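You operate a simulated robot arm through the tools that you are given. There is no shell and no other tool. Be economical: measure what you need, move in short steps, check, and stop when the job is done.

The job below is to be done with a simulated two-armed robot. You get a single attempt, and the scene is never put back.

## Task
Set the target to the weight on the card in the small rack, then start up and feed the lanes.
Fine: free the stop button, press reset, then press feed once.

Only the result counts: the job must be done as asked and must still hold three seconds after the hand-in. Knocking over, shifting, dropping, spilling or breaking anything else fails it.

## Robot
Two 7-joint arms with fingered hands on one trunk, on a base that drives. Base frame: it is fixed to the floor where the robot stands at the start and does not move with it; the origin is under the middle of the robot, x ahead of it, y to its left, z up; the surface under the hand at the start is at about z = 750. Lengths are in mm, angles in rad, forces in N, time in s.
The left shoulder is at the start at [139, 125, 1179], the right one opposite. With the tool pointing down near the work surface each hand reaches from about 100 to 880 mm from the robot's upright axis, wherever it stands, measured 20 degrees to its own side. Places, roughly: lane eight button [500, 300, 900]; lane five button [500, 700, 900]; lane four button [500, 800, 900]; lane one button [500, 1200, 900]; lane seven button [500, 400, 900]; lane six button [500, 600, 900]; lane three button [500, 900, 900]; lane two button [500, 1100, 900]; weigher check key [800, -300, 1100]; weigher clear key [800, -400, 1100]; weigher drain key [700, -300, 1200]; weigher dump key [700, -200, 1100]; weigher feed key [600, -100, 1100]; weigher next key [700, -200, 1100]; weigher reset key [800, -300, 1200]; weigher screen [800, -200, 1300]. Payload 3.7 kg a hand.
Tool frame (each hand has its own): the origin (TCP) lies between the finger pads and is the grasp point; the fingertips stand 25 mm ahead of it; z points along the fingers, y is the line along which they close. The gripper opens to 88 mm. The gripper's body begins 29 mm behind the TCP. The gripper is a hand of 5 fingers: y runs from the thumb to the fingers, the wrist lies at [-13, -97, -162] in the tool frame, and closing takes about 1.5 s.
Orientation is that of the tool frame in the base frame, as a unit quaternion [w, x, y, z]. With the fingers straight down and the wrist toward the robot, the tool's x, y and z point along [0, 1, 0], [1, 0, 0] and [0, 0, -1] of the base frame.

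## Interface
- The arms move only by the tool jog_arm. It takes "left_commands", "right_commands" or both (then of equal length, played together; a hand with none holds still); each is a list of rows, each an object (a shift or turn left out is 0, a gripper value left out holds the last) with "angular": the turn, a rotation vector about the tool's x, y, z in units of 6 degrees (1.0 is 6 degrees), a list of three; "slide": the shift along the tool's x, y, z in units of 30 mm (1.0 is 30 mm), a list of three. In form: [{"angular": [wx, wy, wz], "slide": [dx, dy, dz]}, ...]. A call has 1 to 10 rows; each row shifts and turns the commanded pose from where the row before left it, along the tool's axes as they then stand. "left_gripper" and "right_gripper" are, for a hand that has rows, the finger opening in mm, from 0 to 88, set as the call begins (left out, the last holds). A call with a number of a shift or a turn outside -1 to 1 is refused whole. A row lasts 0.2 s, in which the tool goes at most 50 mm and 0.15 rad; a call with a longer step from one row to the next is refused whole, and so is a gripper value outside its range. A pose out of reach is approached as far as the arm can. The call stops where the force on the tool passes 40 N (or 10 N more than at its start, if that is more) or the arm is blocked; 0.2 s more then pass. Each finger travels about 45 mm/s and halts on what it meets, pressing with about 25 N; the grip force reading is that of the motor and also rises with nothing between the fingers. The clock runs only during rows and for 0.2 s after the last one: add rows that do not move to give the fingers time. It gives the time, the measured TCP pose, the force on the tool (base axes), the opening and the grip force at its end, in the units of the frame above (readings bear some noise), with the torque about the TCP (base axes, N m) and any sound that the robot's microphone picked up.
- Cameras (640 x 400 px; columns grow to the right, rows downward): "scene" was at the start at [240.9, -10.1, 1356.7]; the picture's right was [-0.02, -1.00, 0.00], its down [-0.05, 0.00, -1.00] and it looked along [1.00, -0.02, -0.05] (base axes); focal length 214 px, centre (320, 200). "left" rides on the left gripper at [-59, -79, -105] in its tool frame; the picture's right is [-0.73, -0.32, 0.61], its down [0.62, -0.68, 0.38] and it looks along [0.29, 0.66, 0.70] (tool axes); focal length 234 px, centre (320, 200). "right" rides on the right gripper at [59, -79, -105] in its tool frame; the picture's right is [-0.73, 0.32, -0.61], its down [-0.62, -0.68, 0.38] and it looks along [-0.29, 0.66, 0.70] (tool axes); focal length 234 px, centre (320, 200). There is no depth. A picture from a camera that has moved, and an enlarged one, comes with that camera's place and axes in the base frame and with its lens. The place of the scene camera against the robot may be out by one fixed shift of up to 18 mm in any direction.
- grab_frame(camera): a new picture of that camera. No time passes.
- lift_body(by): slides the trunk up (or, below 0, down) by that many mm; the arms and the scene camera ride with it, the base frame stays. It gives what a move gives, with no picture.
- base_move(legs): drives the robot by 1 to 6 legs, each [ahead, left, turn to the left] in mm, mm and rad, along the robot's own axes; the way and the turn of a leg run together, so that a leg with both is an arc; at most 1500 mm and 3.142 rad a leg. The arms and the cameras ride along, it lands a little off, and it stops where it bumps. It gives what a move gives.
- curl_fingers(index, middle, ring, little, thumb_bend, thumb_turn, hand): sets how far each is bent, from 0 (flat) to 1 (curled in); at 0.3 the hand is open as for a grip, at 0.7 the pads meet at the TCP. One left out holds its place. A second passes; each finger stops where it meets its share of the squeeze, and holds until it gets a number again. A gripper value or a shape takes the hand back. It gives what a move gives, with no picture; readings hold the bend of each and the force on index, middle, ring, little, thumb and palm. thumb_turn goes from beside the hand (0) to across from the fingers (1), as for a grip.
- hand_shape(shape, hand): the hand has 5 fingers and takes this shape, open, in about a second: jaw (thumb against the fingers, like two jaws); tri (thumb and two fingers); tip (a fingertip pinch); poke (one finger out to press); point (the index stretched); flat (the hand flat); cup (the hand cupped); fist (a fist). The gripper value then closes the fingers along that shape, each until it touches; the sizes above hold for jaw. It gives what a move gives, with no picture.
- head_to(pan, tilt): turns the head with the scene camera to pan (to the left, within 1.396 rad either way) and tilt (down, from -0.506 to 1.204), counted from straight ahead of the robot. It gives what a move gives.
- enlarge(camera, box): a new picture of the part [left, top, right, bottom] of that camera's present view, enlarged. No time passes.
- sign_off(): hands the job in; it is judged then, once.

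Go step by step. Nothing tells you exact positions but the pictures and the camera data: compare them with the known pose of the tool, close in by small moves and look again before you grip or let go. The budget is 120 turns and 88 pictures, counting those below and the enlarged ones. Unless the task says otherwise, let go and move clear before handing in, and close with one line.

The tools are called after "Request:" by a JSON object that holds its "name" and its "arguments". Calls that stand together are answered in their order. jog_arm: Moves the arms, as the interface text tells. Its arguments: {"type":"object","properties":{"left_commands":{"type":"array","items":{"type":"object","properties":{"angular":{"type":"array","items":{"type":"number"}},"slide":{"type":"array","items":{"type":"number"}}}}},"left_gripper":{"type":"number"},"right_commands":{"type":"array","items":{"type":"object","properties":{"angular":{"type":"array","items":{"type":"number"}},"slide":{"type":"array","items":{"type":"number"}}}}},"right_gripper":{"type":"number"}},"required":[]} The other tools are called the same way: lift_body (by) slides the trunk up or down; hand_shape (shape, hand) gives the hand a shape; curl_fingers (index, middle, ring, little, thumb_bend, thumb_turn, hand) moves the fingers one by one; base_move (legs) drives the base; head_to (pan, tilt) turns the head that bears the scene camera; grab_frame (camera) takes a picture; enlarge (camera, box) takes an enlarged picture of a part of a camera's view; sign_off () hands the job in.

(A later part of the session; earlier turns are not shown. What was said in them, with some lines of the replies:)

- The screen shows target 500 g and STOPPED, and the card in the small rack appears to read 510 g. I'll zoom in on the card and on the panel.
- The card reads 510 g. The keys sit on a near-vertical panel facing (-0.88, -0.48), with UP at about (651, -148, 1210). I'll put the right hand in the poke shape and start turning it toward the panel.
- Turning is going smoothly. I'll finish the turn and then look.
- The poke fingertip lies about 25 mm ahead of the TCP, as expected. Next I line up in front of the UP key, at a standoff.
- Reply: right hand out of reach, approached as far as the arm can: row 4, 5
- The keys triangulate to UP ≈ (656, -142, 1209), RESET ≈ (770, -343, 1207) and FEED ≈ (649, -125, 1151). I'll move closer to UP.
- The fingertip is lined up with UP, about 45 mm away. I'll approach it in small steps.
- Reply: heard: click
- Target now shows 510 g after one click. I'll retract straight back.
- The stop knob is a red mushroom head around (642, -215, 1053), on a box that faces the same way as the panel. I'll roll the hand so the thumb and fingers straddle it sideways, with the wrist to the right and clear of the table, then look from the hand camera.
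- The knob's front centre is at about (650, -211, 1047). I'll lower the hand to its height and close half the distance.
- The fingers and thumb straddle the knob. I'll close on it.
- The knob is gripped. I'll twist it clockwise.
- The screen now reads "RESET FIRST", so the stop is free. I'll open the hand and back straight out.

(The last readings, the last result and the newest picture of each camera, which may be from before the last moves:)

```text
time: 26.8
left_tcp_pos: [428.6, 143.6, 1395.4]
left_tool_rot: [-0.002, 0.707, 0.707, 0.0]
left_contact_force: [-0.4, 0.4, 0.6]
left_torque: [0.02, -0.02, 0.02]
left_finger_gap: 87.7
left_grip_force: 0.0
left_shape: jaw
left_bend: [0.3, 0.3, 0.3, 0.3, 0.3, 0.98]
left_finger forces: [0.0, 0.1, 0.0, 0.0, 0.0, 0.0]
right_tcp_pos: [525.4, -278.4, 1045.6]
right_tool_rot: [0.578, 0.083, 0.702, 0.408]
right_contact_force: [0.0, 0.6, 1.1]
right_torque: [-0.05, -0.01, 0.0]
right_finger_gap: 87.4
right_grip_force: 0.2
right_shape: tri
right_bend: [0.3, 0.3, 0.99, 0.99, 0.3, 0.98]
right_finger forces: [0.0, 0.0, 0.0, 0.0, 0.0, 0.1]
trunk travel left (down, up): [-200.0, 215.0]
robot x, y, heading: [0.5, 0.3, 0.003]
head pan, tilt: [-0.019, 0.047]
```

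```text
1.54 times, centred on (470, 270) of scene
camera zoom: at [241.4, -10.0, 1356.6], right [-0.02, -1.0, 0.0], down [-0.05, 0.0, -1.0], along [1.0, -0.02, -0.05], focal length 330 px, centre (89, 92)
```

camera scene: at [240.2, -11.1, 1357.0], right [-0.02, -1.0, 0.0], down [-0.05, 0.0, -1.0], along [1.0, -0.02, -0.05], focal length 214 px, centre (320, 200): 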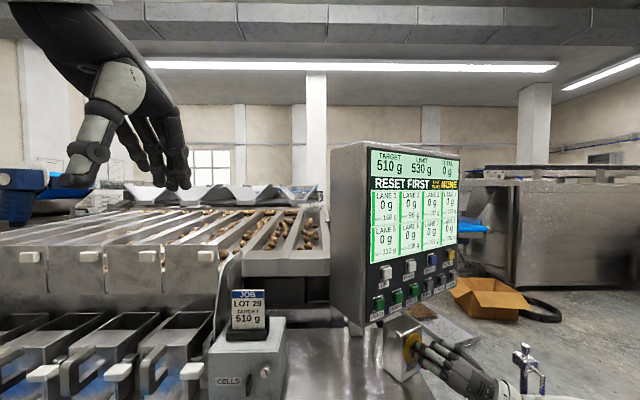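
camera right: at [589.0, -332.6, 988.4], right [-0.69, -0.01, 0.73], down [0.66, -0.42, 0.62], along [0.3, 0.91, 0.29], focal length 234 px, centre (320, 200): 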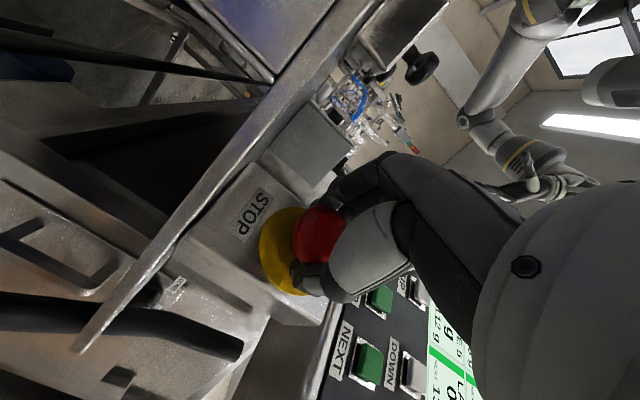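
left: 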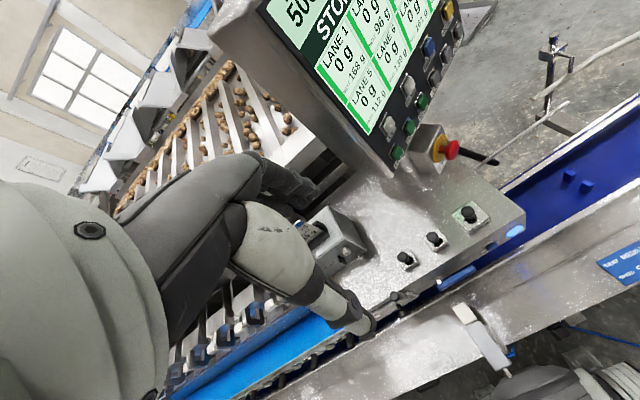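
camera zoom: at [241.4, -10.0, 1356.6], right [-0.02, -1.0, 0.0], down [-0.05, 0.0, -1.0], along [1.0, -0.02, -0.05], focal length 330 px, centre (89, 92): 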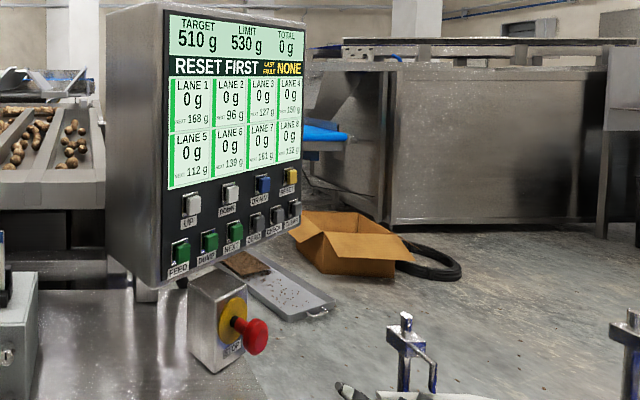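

The stop has popped out. I'll rise, roll the hand back, and return to the poke shape for RESET.

Request:
{"name": "jog_arm", "arguments": {"right_commands": [{"slide": [-0.74, 0.67, 0]}, {"slide": [-0.74, 0.67, 0]}, {"slide": [-0.74, 0.67, 0]}, {"slide": [-0.74, 0.67, 0]}, {"slide": [-0.74, 0.67, 0]}, {"angular": [0, 0, 1]}, {"angular": [0, 0, 1]}, {"angular": [0, 0, 1]}, {"angular": [0, 0, 1]}, {"angular": [0, 0, 1]}]}}

Request:
{"name": "hand_shape", "arguments": {"hand": "right", "shape": "poke"}}

Request:
{"name": "jog_arm", "arguments": {"right_commands": [{"angular": [0, 0, 1], "slide": [-0.9, 0, 0]}, {"angular": [0, 0, 1], "slide": [-0.9, 0, 0]}, {"angular": [0, 0, 1], "slide": [-0.9, 0, 0]}, {"slide": [-0.9, 0, 0]}, {"slide": [-0.9, 0, 0]}, {"slide": [0, 0, 1]}, {"slide": [0, 0, 1]}, {}]}}

Request:
{"name": "grab_frame", "arguments": {"camera": "right"}}

```text
time: 29.0
left_tcp_pos: [427.5, 145.2, 1395.6]
left_tool_rot: [0.0, 0.708, 0.707, -0.001]
left_contact_force: [-0.8, -0.7, 0.1]
left_torque: [-0.03, -0.01, -0.01]
left_finger_gap: 87.7
left_grip_force: 0.0
left_shape: jaw
left_bend: [0.3, 0.3, 0.3, 0.3, 0.3, 0.98]
left_finger forces: [0.0, 0.1, 0.0, 0.0, 0.1, 0.0]
right_tcp_pos: [523.8, -277.0, 1195.2]
right_tool_rot: [0.451, 0.263, 0.657, 0.544]
right_contact_force: [-0.9, 0.4, 0.1]
right_torque: [0.02, 0.01, -0.02]
right_finger_gap: 87.8
right_grip_force: 0.1
right_shape: tri
right_bend: [0.3, 0.3, 0.99, 0.99, 0.3, 0.98]
right_finger forces: [0.0, 0.0, 0.1, 0.1, 0.0, 0.1]
trunk travel left (down, up): [-200.0, 215.0]
robot x, y, heading: [1.7, -2.0, -0.001]
head pan, tilt: [-0.019, 0.047]
```

```text
time: 29.9
left_tcp_pos: [427.7, 144.4, 1396.1]
left_tool_rot: [0.0, 0.707, 0.707, 0.0]
left_contact_force: [0.4, 0.1, -0.1]
left_torque: [0.03, 0.0, 0.01]
left_finger_gap: 87.5
left_grip_force: 0.1
left_shape: jaw
left_bend: [0.3, 0.3, 0.3, 0.3, 0.3, 0.98]
left_finger forces: [0.0, 0.0, 0.0, 0.0, 0.1, 0.0]
right_tcp_pos: [524.0, -278.8, 1194.8]
right_tool_rot: [0.452, 0.262, 0.657, 0.544]
right_contact_force: [0.5, 0.3, 0.3]
right_torque: [-0.02, 0.01, -0.02]
right_finger_gap: 0.0
right_grip_force: 0.0
right_shape: poke
right_bend: [0.7, 0.7, 0.99, 0.99, 1.0, 1.0]
right_finger forces: [0.0, 0.0, 0.1, 0.0, 0.0, 0.0]
trunk travel left (down, up): [-200.0, 215.0]
robot x, y, heading: [-1.7, 1.2, -0.001]
head pan, tilt: [-0.019, 0.047]
```

```text
time: 31.7
left_tcp_pos: [427.0, 144.7, 1396.5]
left_tool_rot: [0.0, 0.707, 0.707, 0.0]
left_contact_force: [0.1, -0.3, 0.3]
left_torque: [-0.01, 0.0, 0.0]
left_finger_gap: 87.4
left_grip_force: 0.0
left_shape: jaw
left_bend: [0.3, 0.3, 0.3, 0.3, 0.3, 0.98]
left_finger forces: [0.0, 0.1, 0.0, 0.0, 0.1, 0.0]
right_tcp_pos: [639.7, -367.0, 1210.6]
right_tool_rot: [0.362, 0.362, 0.608, 0.607]
right_contact_force: [0.7, -0.7, 0.8]
right_torque: [-0.01, 0.03, 0.01]
right_finger_gap: 0.1
right_grip_force: 0.1
right_shape: poke
right_bend: [0.7, 0.7, 0.99, 0.99, 1.0, 1.0]
right_finger forces: [0.0, 0.0, 0.1, 0.1, 0.0, 0.1]
trunk travel left (down, up): [-200.0, 215.0]
robot x, y, heading: [1.9, 0.7, -0.001]
head pan, tilt: [-0.019, 0.047]
```

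```text
57 pictures are left
camera right: at [520.6, -363.9, 1132.7], right [-0.19, -0.93, 0.32], down [0.63, -0.37, -0.68], along [0.75, 0.08, 0.66], focal length 234 px, centre (320, 200)
```

right: 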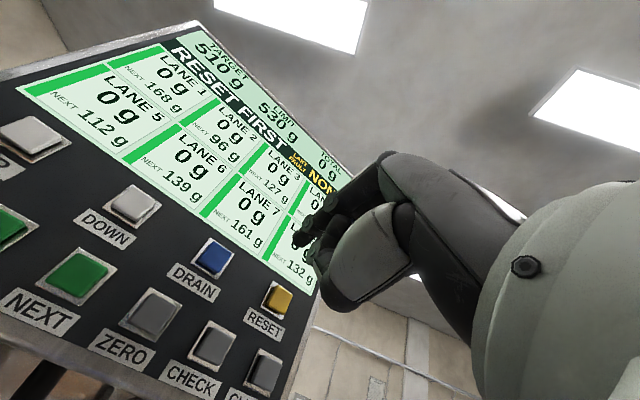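

RESET is confirmed at (770, -343, 1207). I'll line up, then press slowly.

Request:
{"name": "jog_arm", "arguments": {"right_commands": [{"slide": [-0.64, -0.05, 0]}, {"slide": [-0.63, -0.04, 0]}, {"slide": [0, 0, 1]}, {"slide": [0, 0, 1]}, {"slide": [0, 0, 0.6]}, {}]}}

Request:
{"name": "grab_frame", "arguments": {"camera": "right"}}

Request:
{"name": "enlarge", "arguments": {"camera": "scene", "box": [350, 140, 510, 330]}}

```text
time: 33.1
left_tcp_pos: [427.4, 144.1, 1396.1]
left_tool_rot: [0.0, 0.707, 0.707, 0.0]
left_contact_force: [0.1, 0.1, -0.4]
left_torque: [0.03, 0.01, 0.04]
left_finger_gap: 87.6
left_grip_force: 0.0
left_shape: jaw
left_bend: [0.3, 0.3, 0.3, 0.3, 0.3, 0.98]
left_finger forces: [0.0, 0.0, 0.1, 0.0, 0.0, 0.1]
right_tcp_pos: [728.0, -362.7, 1209.9]
right_tool_rot: [0.362, 0.361, 0.608, 0.607]
right_contact_force: [0.6, -0.3, 0.8]
right_torque: [-0.03, 0.02, 0.02]
right_finger_gap: 0.0
right_grip_force: 0.0
right_shape: poke
right_bend: [0.7, 0.7, 0.99, 0.99, 1.0, 1.0]
right_finger forces: [0.0, 0.0, 0.0, 0.1, 0.0, 0.0]
trunk travel left (down, up): [-200.0, 215.0]
robot x, y, heading: [2.2, -0.9, -0.0]
head pan, tilt: [-0.019, 0.047]
```

```text
56 pictures are left
camera right: at [607.2, -360.8, 1131.3], right [-0.19, -0.93, 0.32], down [0.63, -0.36, -0.68], along [0.75, 0.08, 0.66], focal length 234 px, centre (320, 200)
```

right: 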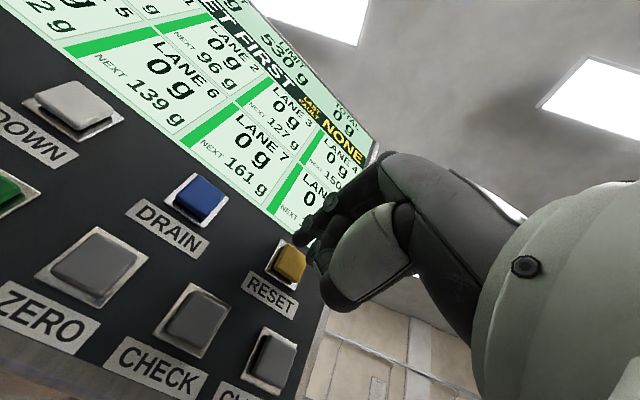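

```text
2.11 times, centred on (430, 235) of scene
camera zoom: at [240.7, -10.3, 1356.8], right [-0.02, -1.0, 0.0], down [-0.05, 0.0, -1.0], along [1.0, -0.02, -0.05], focal length 452 px, centre (88, 126)
```

zoom: 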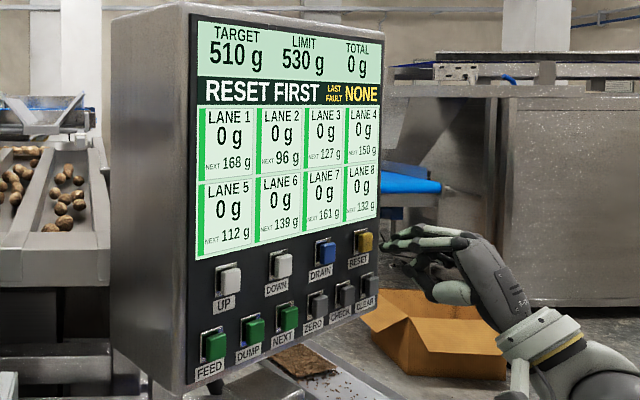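

Request:
{"name": "jog_arm", "arguments": {"right_commands": [{"slide": [0.03, -0.1, 0.3]}, {"slide": [0, 0, 0.2]}, {"slide": [0, 0, 0.12]}, {"slide": [0, 0, 0.1]}, {}]}}

Request:
{"name": "enlarge", "arguments": {"camera": "scene", "box": [350, 140, 510, 330]}}

```text
time: 34.3
left_tcp_pos: [427.5, 144.9, 1395.1]
left_tool_rot: [0.0, 0.708, 0.707, 0.0]
left_contact_force: [0.1, -0.5, -0.3]
left_torque: [-0.05, -0.01, 0.01]
left_finger_gap: 87.5
left_grip_force: 0.0
left_shape: jaw
left_bend: [0.3, 0.3, 0.3, 0.3, 0.3, 0.98]
left_finger forces: [0.1, 0.1, 0.1, 0.0, 0.1, 0.0]
right_tcp_pos: [744.7, -352.3, 1205.5]
right_tool_rot: [0.361, 0.361, 0.608, 0.608]
right_contact_force: [-2.2, -0.2, 1.1]
right_torque: [0.01, 0.01, -0.02]
right_finger_gap: 0.0
right_grip_force: 0.0
right_shape: poke
right_bend: [0.7, 0.7, 0.99, 0.99, 1.0, 1.0]
right_finger forces: [0.0, 1.8, 0.0, 0.0, 0.0, 0.0]
trunk travel left (down, up): [-200.0, 215.0]
robot x, y, heading: [0.6, -5.1, -0.002]
head pan, tilt: [-0.019, 0.047]
heard: click
```

```text
2.11 times, centred on (430, 235) of scene
camera zoom: at [240.5, -10.2, 1356.8], right [-0.02, -1.0, 0.0], down [-0.05, 0.0, -1.0], along [1.0, -0.02, -0.05], focal length 452 px, centre (88, 126)
```

zoom: 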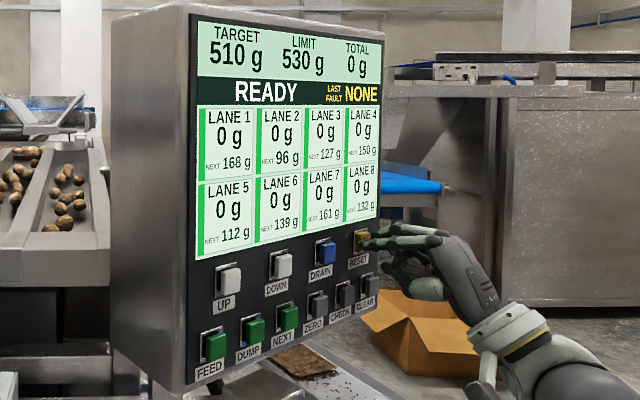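

READY. I'll retract and traverse to the front of FEED.

Request:
{"name": "jog_arm", "arguments": {"right_commands": [{"slide": [0, 0, -1]}, {"slide": [0, 0, -1]}, {"slide": [0, 0, -0.8]}, {"slide": [1, 0, 0]}, {"slide": [1, 0, 0]}, {"slide": [1, 0, 0]}, {"slide": [1, 0, 0]}, {"slide": [1, 0, 0]}, {"slide": [1, 0, 0]}, {"slide": [1, 0, 0]}]}}

Request:
{"name": "grab_frame", "arguments": {"camera": "right"}}

Request:
{"name": "grab_frame", "arguments": {"camera": "scene"}}

```text
time: 36.5
left_tcp_pos: [427.5, 145.2, 1395.0]
left_tool_rot: [0.0, 0.707, 0.707, -0.001]
left_contact_force: [0.0, -0.1, 0.1]
left_torque: [-0.01, 0.04, -0.01]
left_finger_gap: 87.4
left_grip_force: 0.0
left_shape: jaw
left_bend: [0.3, 0.3, 0.3, 0.3, 0.3, 0.98]
left_finger forces: [0.1, 0.0, 0.1, 0.1, 0.0, 0.1]
right_tcp_pos: [571.8, -205.4, 1205.9]
right_tool_rot: [0.362, 0.361, 0.608, 0.607]
right_contact_force: [0.0, 0.5, -0.4]
right_torque: [0.01, -0.03, 0.02]
right_finger_gap: 0.3
right_grip_force: 0.0
right_shape: poke
right_bend: [0.7, 0.7, 0.99, 0.99, 1.0, 1.0]
right_finger forces: [0.1, 0.0, 0.1, 0.1, 0.0, 0.0]
trunk travel left (down, up): [-200.0, 215.0]
robot x, y, heading: [-3.1, 0.6, -0.002]
head pan, tilt: [-0.019, 0.047]
```

```text
53 pictures are left
camera right: at [451.5, -203.1, 1127.6], right [-0.19, -0.93, 0.32], down [0.63, -0.37, -0.68], along [0.75, 0.08, 0.66], focal length 234 px, centre (320, 200)
```

right: 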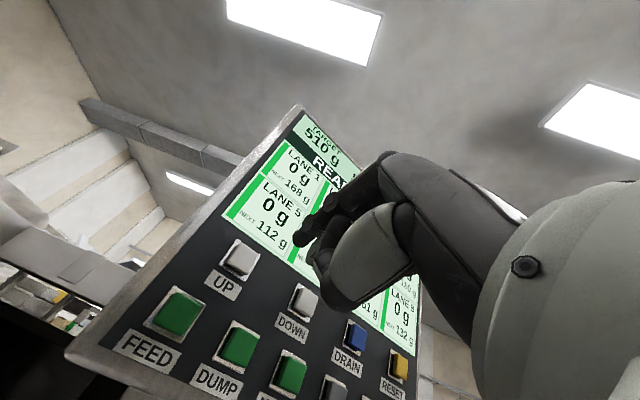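

```text
52 pictures are left
camera scene: at [240.8, -9.6, 1356.7], right [-0.02, -1.0, 0.0], down [-0.05, 0.0, -1.0], along [1.0, -0.02, -0.05], focal length 214 px, centre (320, 200)
```

scene: 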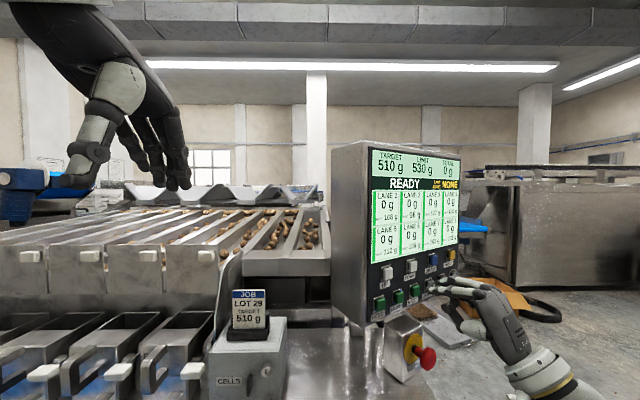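

FEED is confirmed at (649, -124, 1151). I'll line up in front of it.

Request:
{"name": "jog_arm", "arguments": {"right_commands": [{"slide": [0.62, -0.9, 0]}, {"slide": [0.62, -0.9, 0]}, {"slide": [0, 0, 1]}, {"slide": [0, 0, 0.8]}, {}]}}

Request:
{"name": "grab_frame", "arguments": {"camera": "right"}}

Request:
{"name": "enlarge", "arguments": {"camera": "scene", "box": [350, 230, 510, 400]}}

```text
time: 37.7
left_tcp_pos: [427.6, 143.3, 1396.1]
left_tool_rot: [0.001, 0.707, 0.707, 0.001]
left_contact_force: [-0.5, 0.1, -0.3]
left_torque: [-0.01, 0.02, 0.02]
left_finger_gap: 87.6
left_grip_force: 0.1
left_shape: jaw
left_bend: [0.3, 0.3, 0.3, 0.3, 0.3, 0.98]
left_finger forces: [0.1, 0.1, 0.0, 0.1, 0.0, 0.1]
right_tcp_pos: [601.7, -149.6, 1149.5]
right_tool_rot: [0.361, 0.361, 0.608, 0.608]
right_contact_force: [-1.3, 0.3, -0.1]
right_torque: [-0.02, 0.02, 0.02]
right_finger_gap: 0.0
right_grip_force: 0.0
right_shape: poke
right_bend: [0.7, 0.7, 0.99, 0.99, 1.0, 1.0]
right_finger forces: [0.0, 0.0, 0.1, 0.0, 0.1, 0.0]
trunk travel left (down, up): [-200.0, 215.0]
robot x, y, heading: [-1.7, -1.8, 0.005]
head pan, tilt: [-0.019, 0.047]
```

```text
51 pictures are left
camera right: at [482.0, -146.1, 1072.0], right [-0.19, -0.93, 0.32], down [0.63, -0.37, -0.68], along [0.75, 0.08, 0.66], focal length 234 px, centre (320, 200)
```

right: 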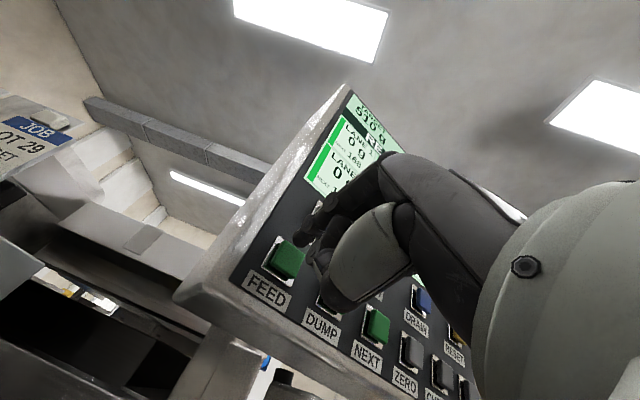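

```text
2.35 times, centred on (430, 315) of scene
camera zoom: at [240.7, -10.2, 1356.8], right [-0.02, -1.0, 0.0], down [-0.05, 0.0, -1.0], along [1.0, -0.02, -0.05], focal length 505 px, centre (61, -71)
```

zoom: 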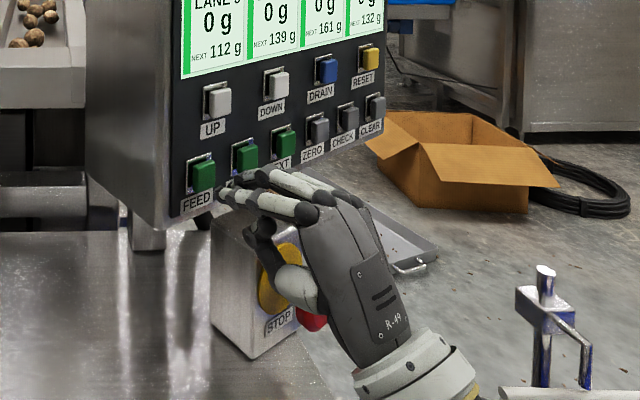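

The thumb is clear above and behind the stop knob. I'll press FEED slowly, once.

Request:
{"name": "jog_arm", "arguments": {"right_commands": [{"slide": [0.1, 0.1, 0.5]}, {"slide": [0, 0, 0.2]}, {"slide": [0, 0, 0.15]}, {"slide": [0, 0, 0.1]}, {}]}}

Request:
{"name": "enlarge", "arguments": {"camera": "scene", "box": [350, 140, 510, 400]}}

```text
time: 38.9
left_tcp_pos: [425.6, 143.8, 1395.7]
left_tool_rot: [0.0, 0.707, 0.707, 0.0]
left_contact_force: [-0.5, -0.4, 0.2]
left_torque: [-0.01, 0.01, -0.02]
left_finger_gap: 87.7
left_grip_force: 0.0
left_shape: jaw
left_bend: [0.3, 0.3, 0.3, 0.3, 0.3, 0.98]
left_finger forces: [0.0, 0.0, 0.0, 0.0, 0.1, 0.1]
right_tcp_pos: [624.2, -133.0, 1156.8]
right_tool_rot: [0.362, 0.362, 0.607, 0.608]
right_contact_force: [-10.3, -3.1, -0.8]
right_torque: [-0.06, 0.08, -0.06]
right_finger_gap: 0.0
right_grip_force: 0.0
right_shape: poke
right_bend: [0.7, 0.7, 0.99, 0.99, 1.0, 1.0]
right_finger forces: [0.1, 10.7, 0.0, 0.0, 0.1, 0.0]
trunk travel left (down, up): [-200.0, 215.0]
robot x, y, heading: [-0.4, -0.0, 0.001]
head pan, tilt: [-0.019, 0.047]
heard: click
```

```text
1.54 times, centred on (430, 270) of scene
camera zoom: at [239.1, -10.8, 1357.1], right [-0.02, -1.0, 0.0], down [-0.05, 0.0, -1.0], along [1.0, -0.02, -0.05], focal length 330 px, centre (151, 92)
```

zoom: 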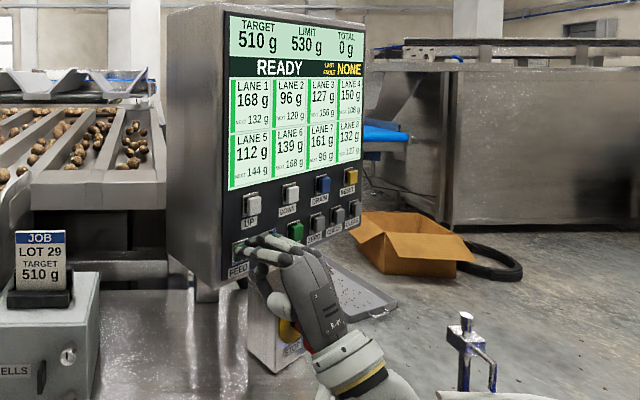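

The lanes are fed. I'll retract straight back and check.

Request:
{"name": "jog_arm", "arguments": {"right_commands": [{"slide": [0, 0, -0.6]}, {"slide": [0, 0.3, -0.9]}, {"slide": [-0.5, 0.5, -0.8]}, {"slide": [-0.8, 0.5, 0]}, {"slide": [-0.8, 0.5, 0]}, {"slide": [-0.8, 0.5, 0]}, {"slide": [-0.8, 0.5, 0]}, {}]}}

Request:
{"name": "enlarge", "arguments": {"camera": "scene", "box": [350, 140, 510, 400]}}

```text
time: 40.7
left_tcp_pos: [428.2, 145.0, 1396.5]
left_tool_rot: [-0.001, 0.707, 0.707, -0.001]
left_contact_force: [0.0, -0.1, -0.1]
left_torque: [-0.03, -0.02, -0.02]
left_finger_gap: 87.6
left_grip_force: 0.0
left_shape: jaw
left_bend: [0.3, 0.3, 0.3, 0.3, 0.3, 0.98]
left_finger forces: [0.0, 0.0, 0.1, 0.0, 0.0, 0.0]
right_tcp_pos: [616.8, -264.0, 1240.0]
right_tool_rot: [0.361, 0.361, 0.608, 0.608]
right_contact_force: [-0.6, -0.3, -0.6]
right_torque: [0.0, -0.02, 0.02]
right_finger_gap: 0.0
right_grip_force: 0.1
right_shape: poke
right_bend: [0.7, 0.7, 0.99, 0.99, 1.0, 1.0]
right_finger forces: [0.0, 0.1, 0.1, 0.0, 0.0, 0.0]
trunk travel left (down, up): [-200.0, 215.0]
robot x, y, heading: [-1.1, 0.9, 0.001]
head pan, tilt: [-0.019, 0.047]
```

```text
1.54 times, centred on (430, 270) of scene
camera zoom: at [241.0, -9.9, 1356.7], right [-0.02, -1.0, 0.0], down [-0.05, 0.0, -1.0], along [1.0, -0.02, -0.05], focal length 330 px, centre (151, 92)
```

zoom: 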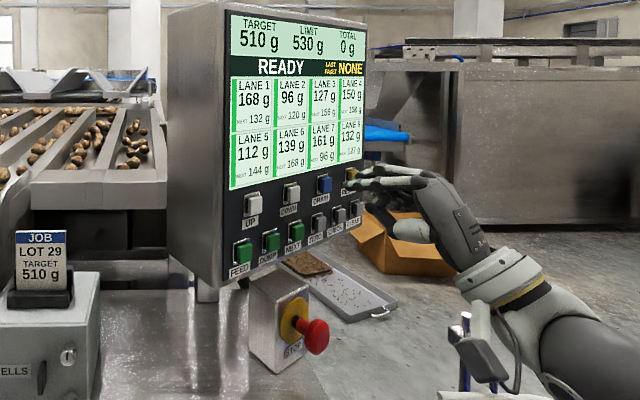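

Everything checks out: target 510 g, READY, all lanes fed, stop out, and the hand is clear of the panel. I'm handing in now.

Request:
{"name": "sign_off", "arguments": {}}

```text
The job is handed in.
```

The target is set to 510 g as on the card, the stop button is free, reset is done, and feed was pressed once, so all eight lanes now show weights.
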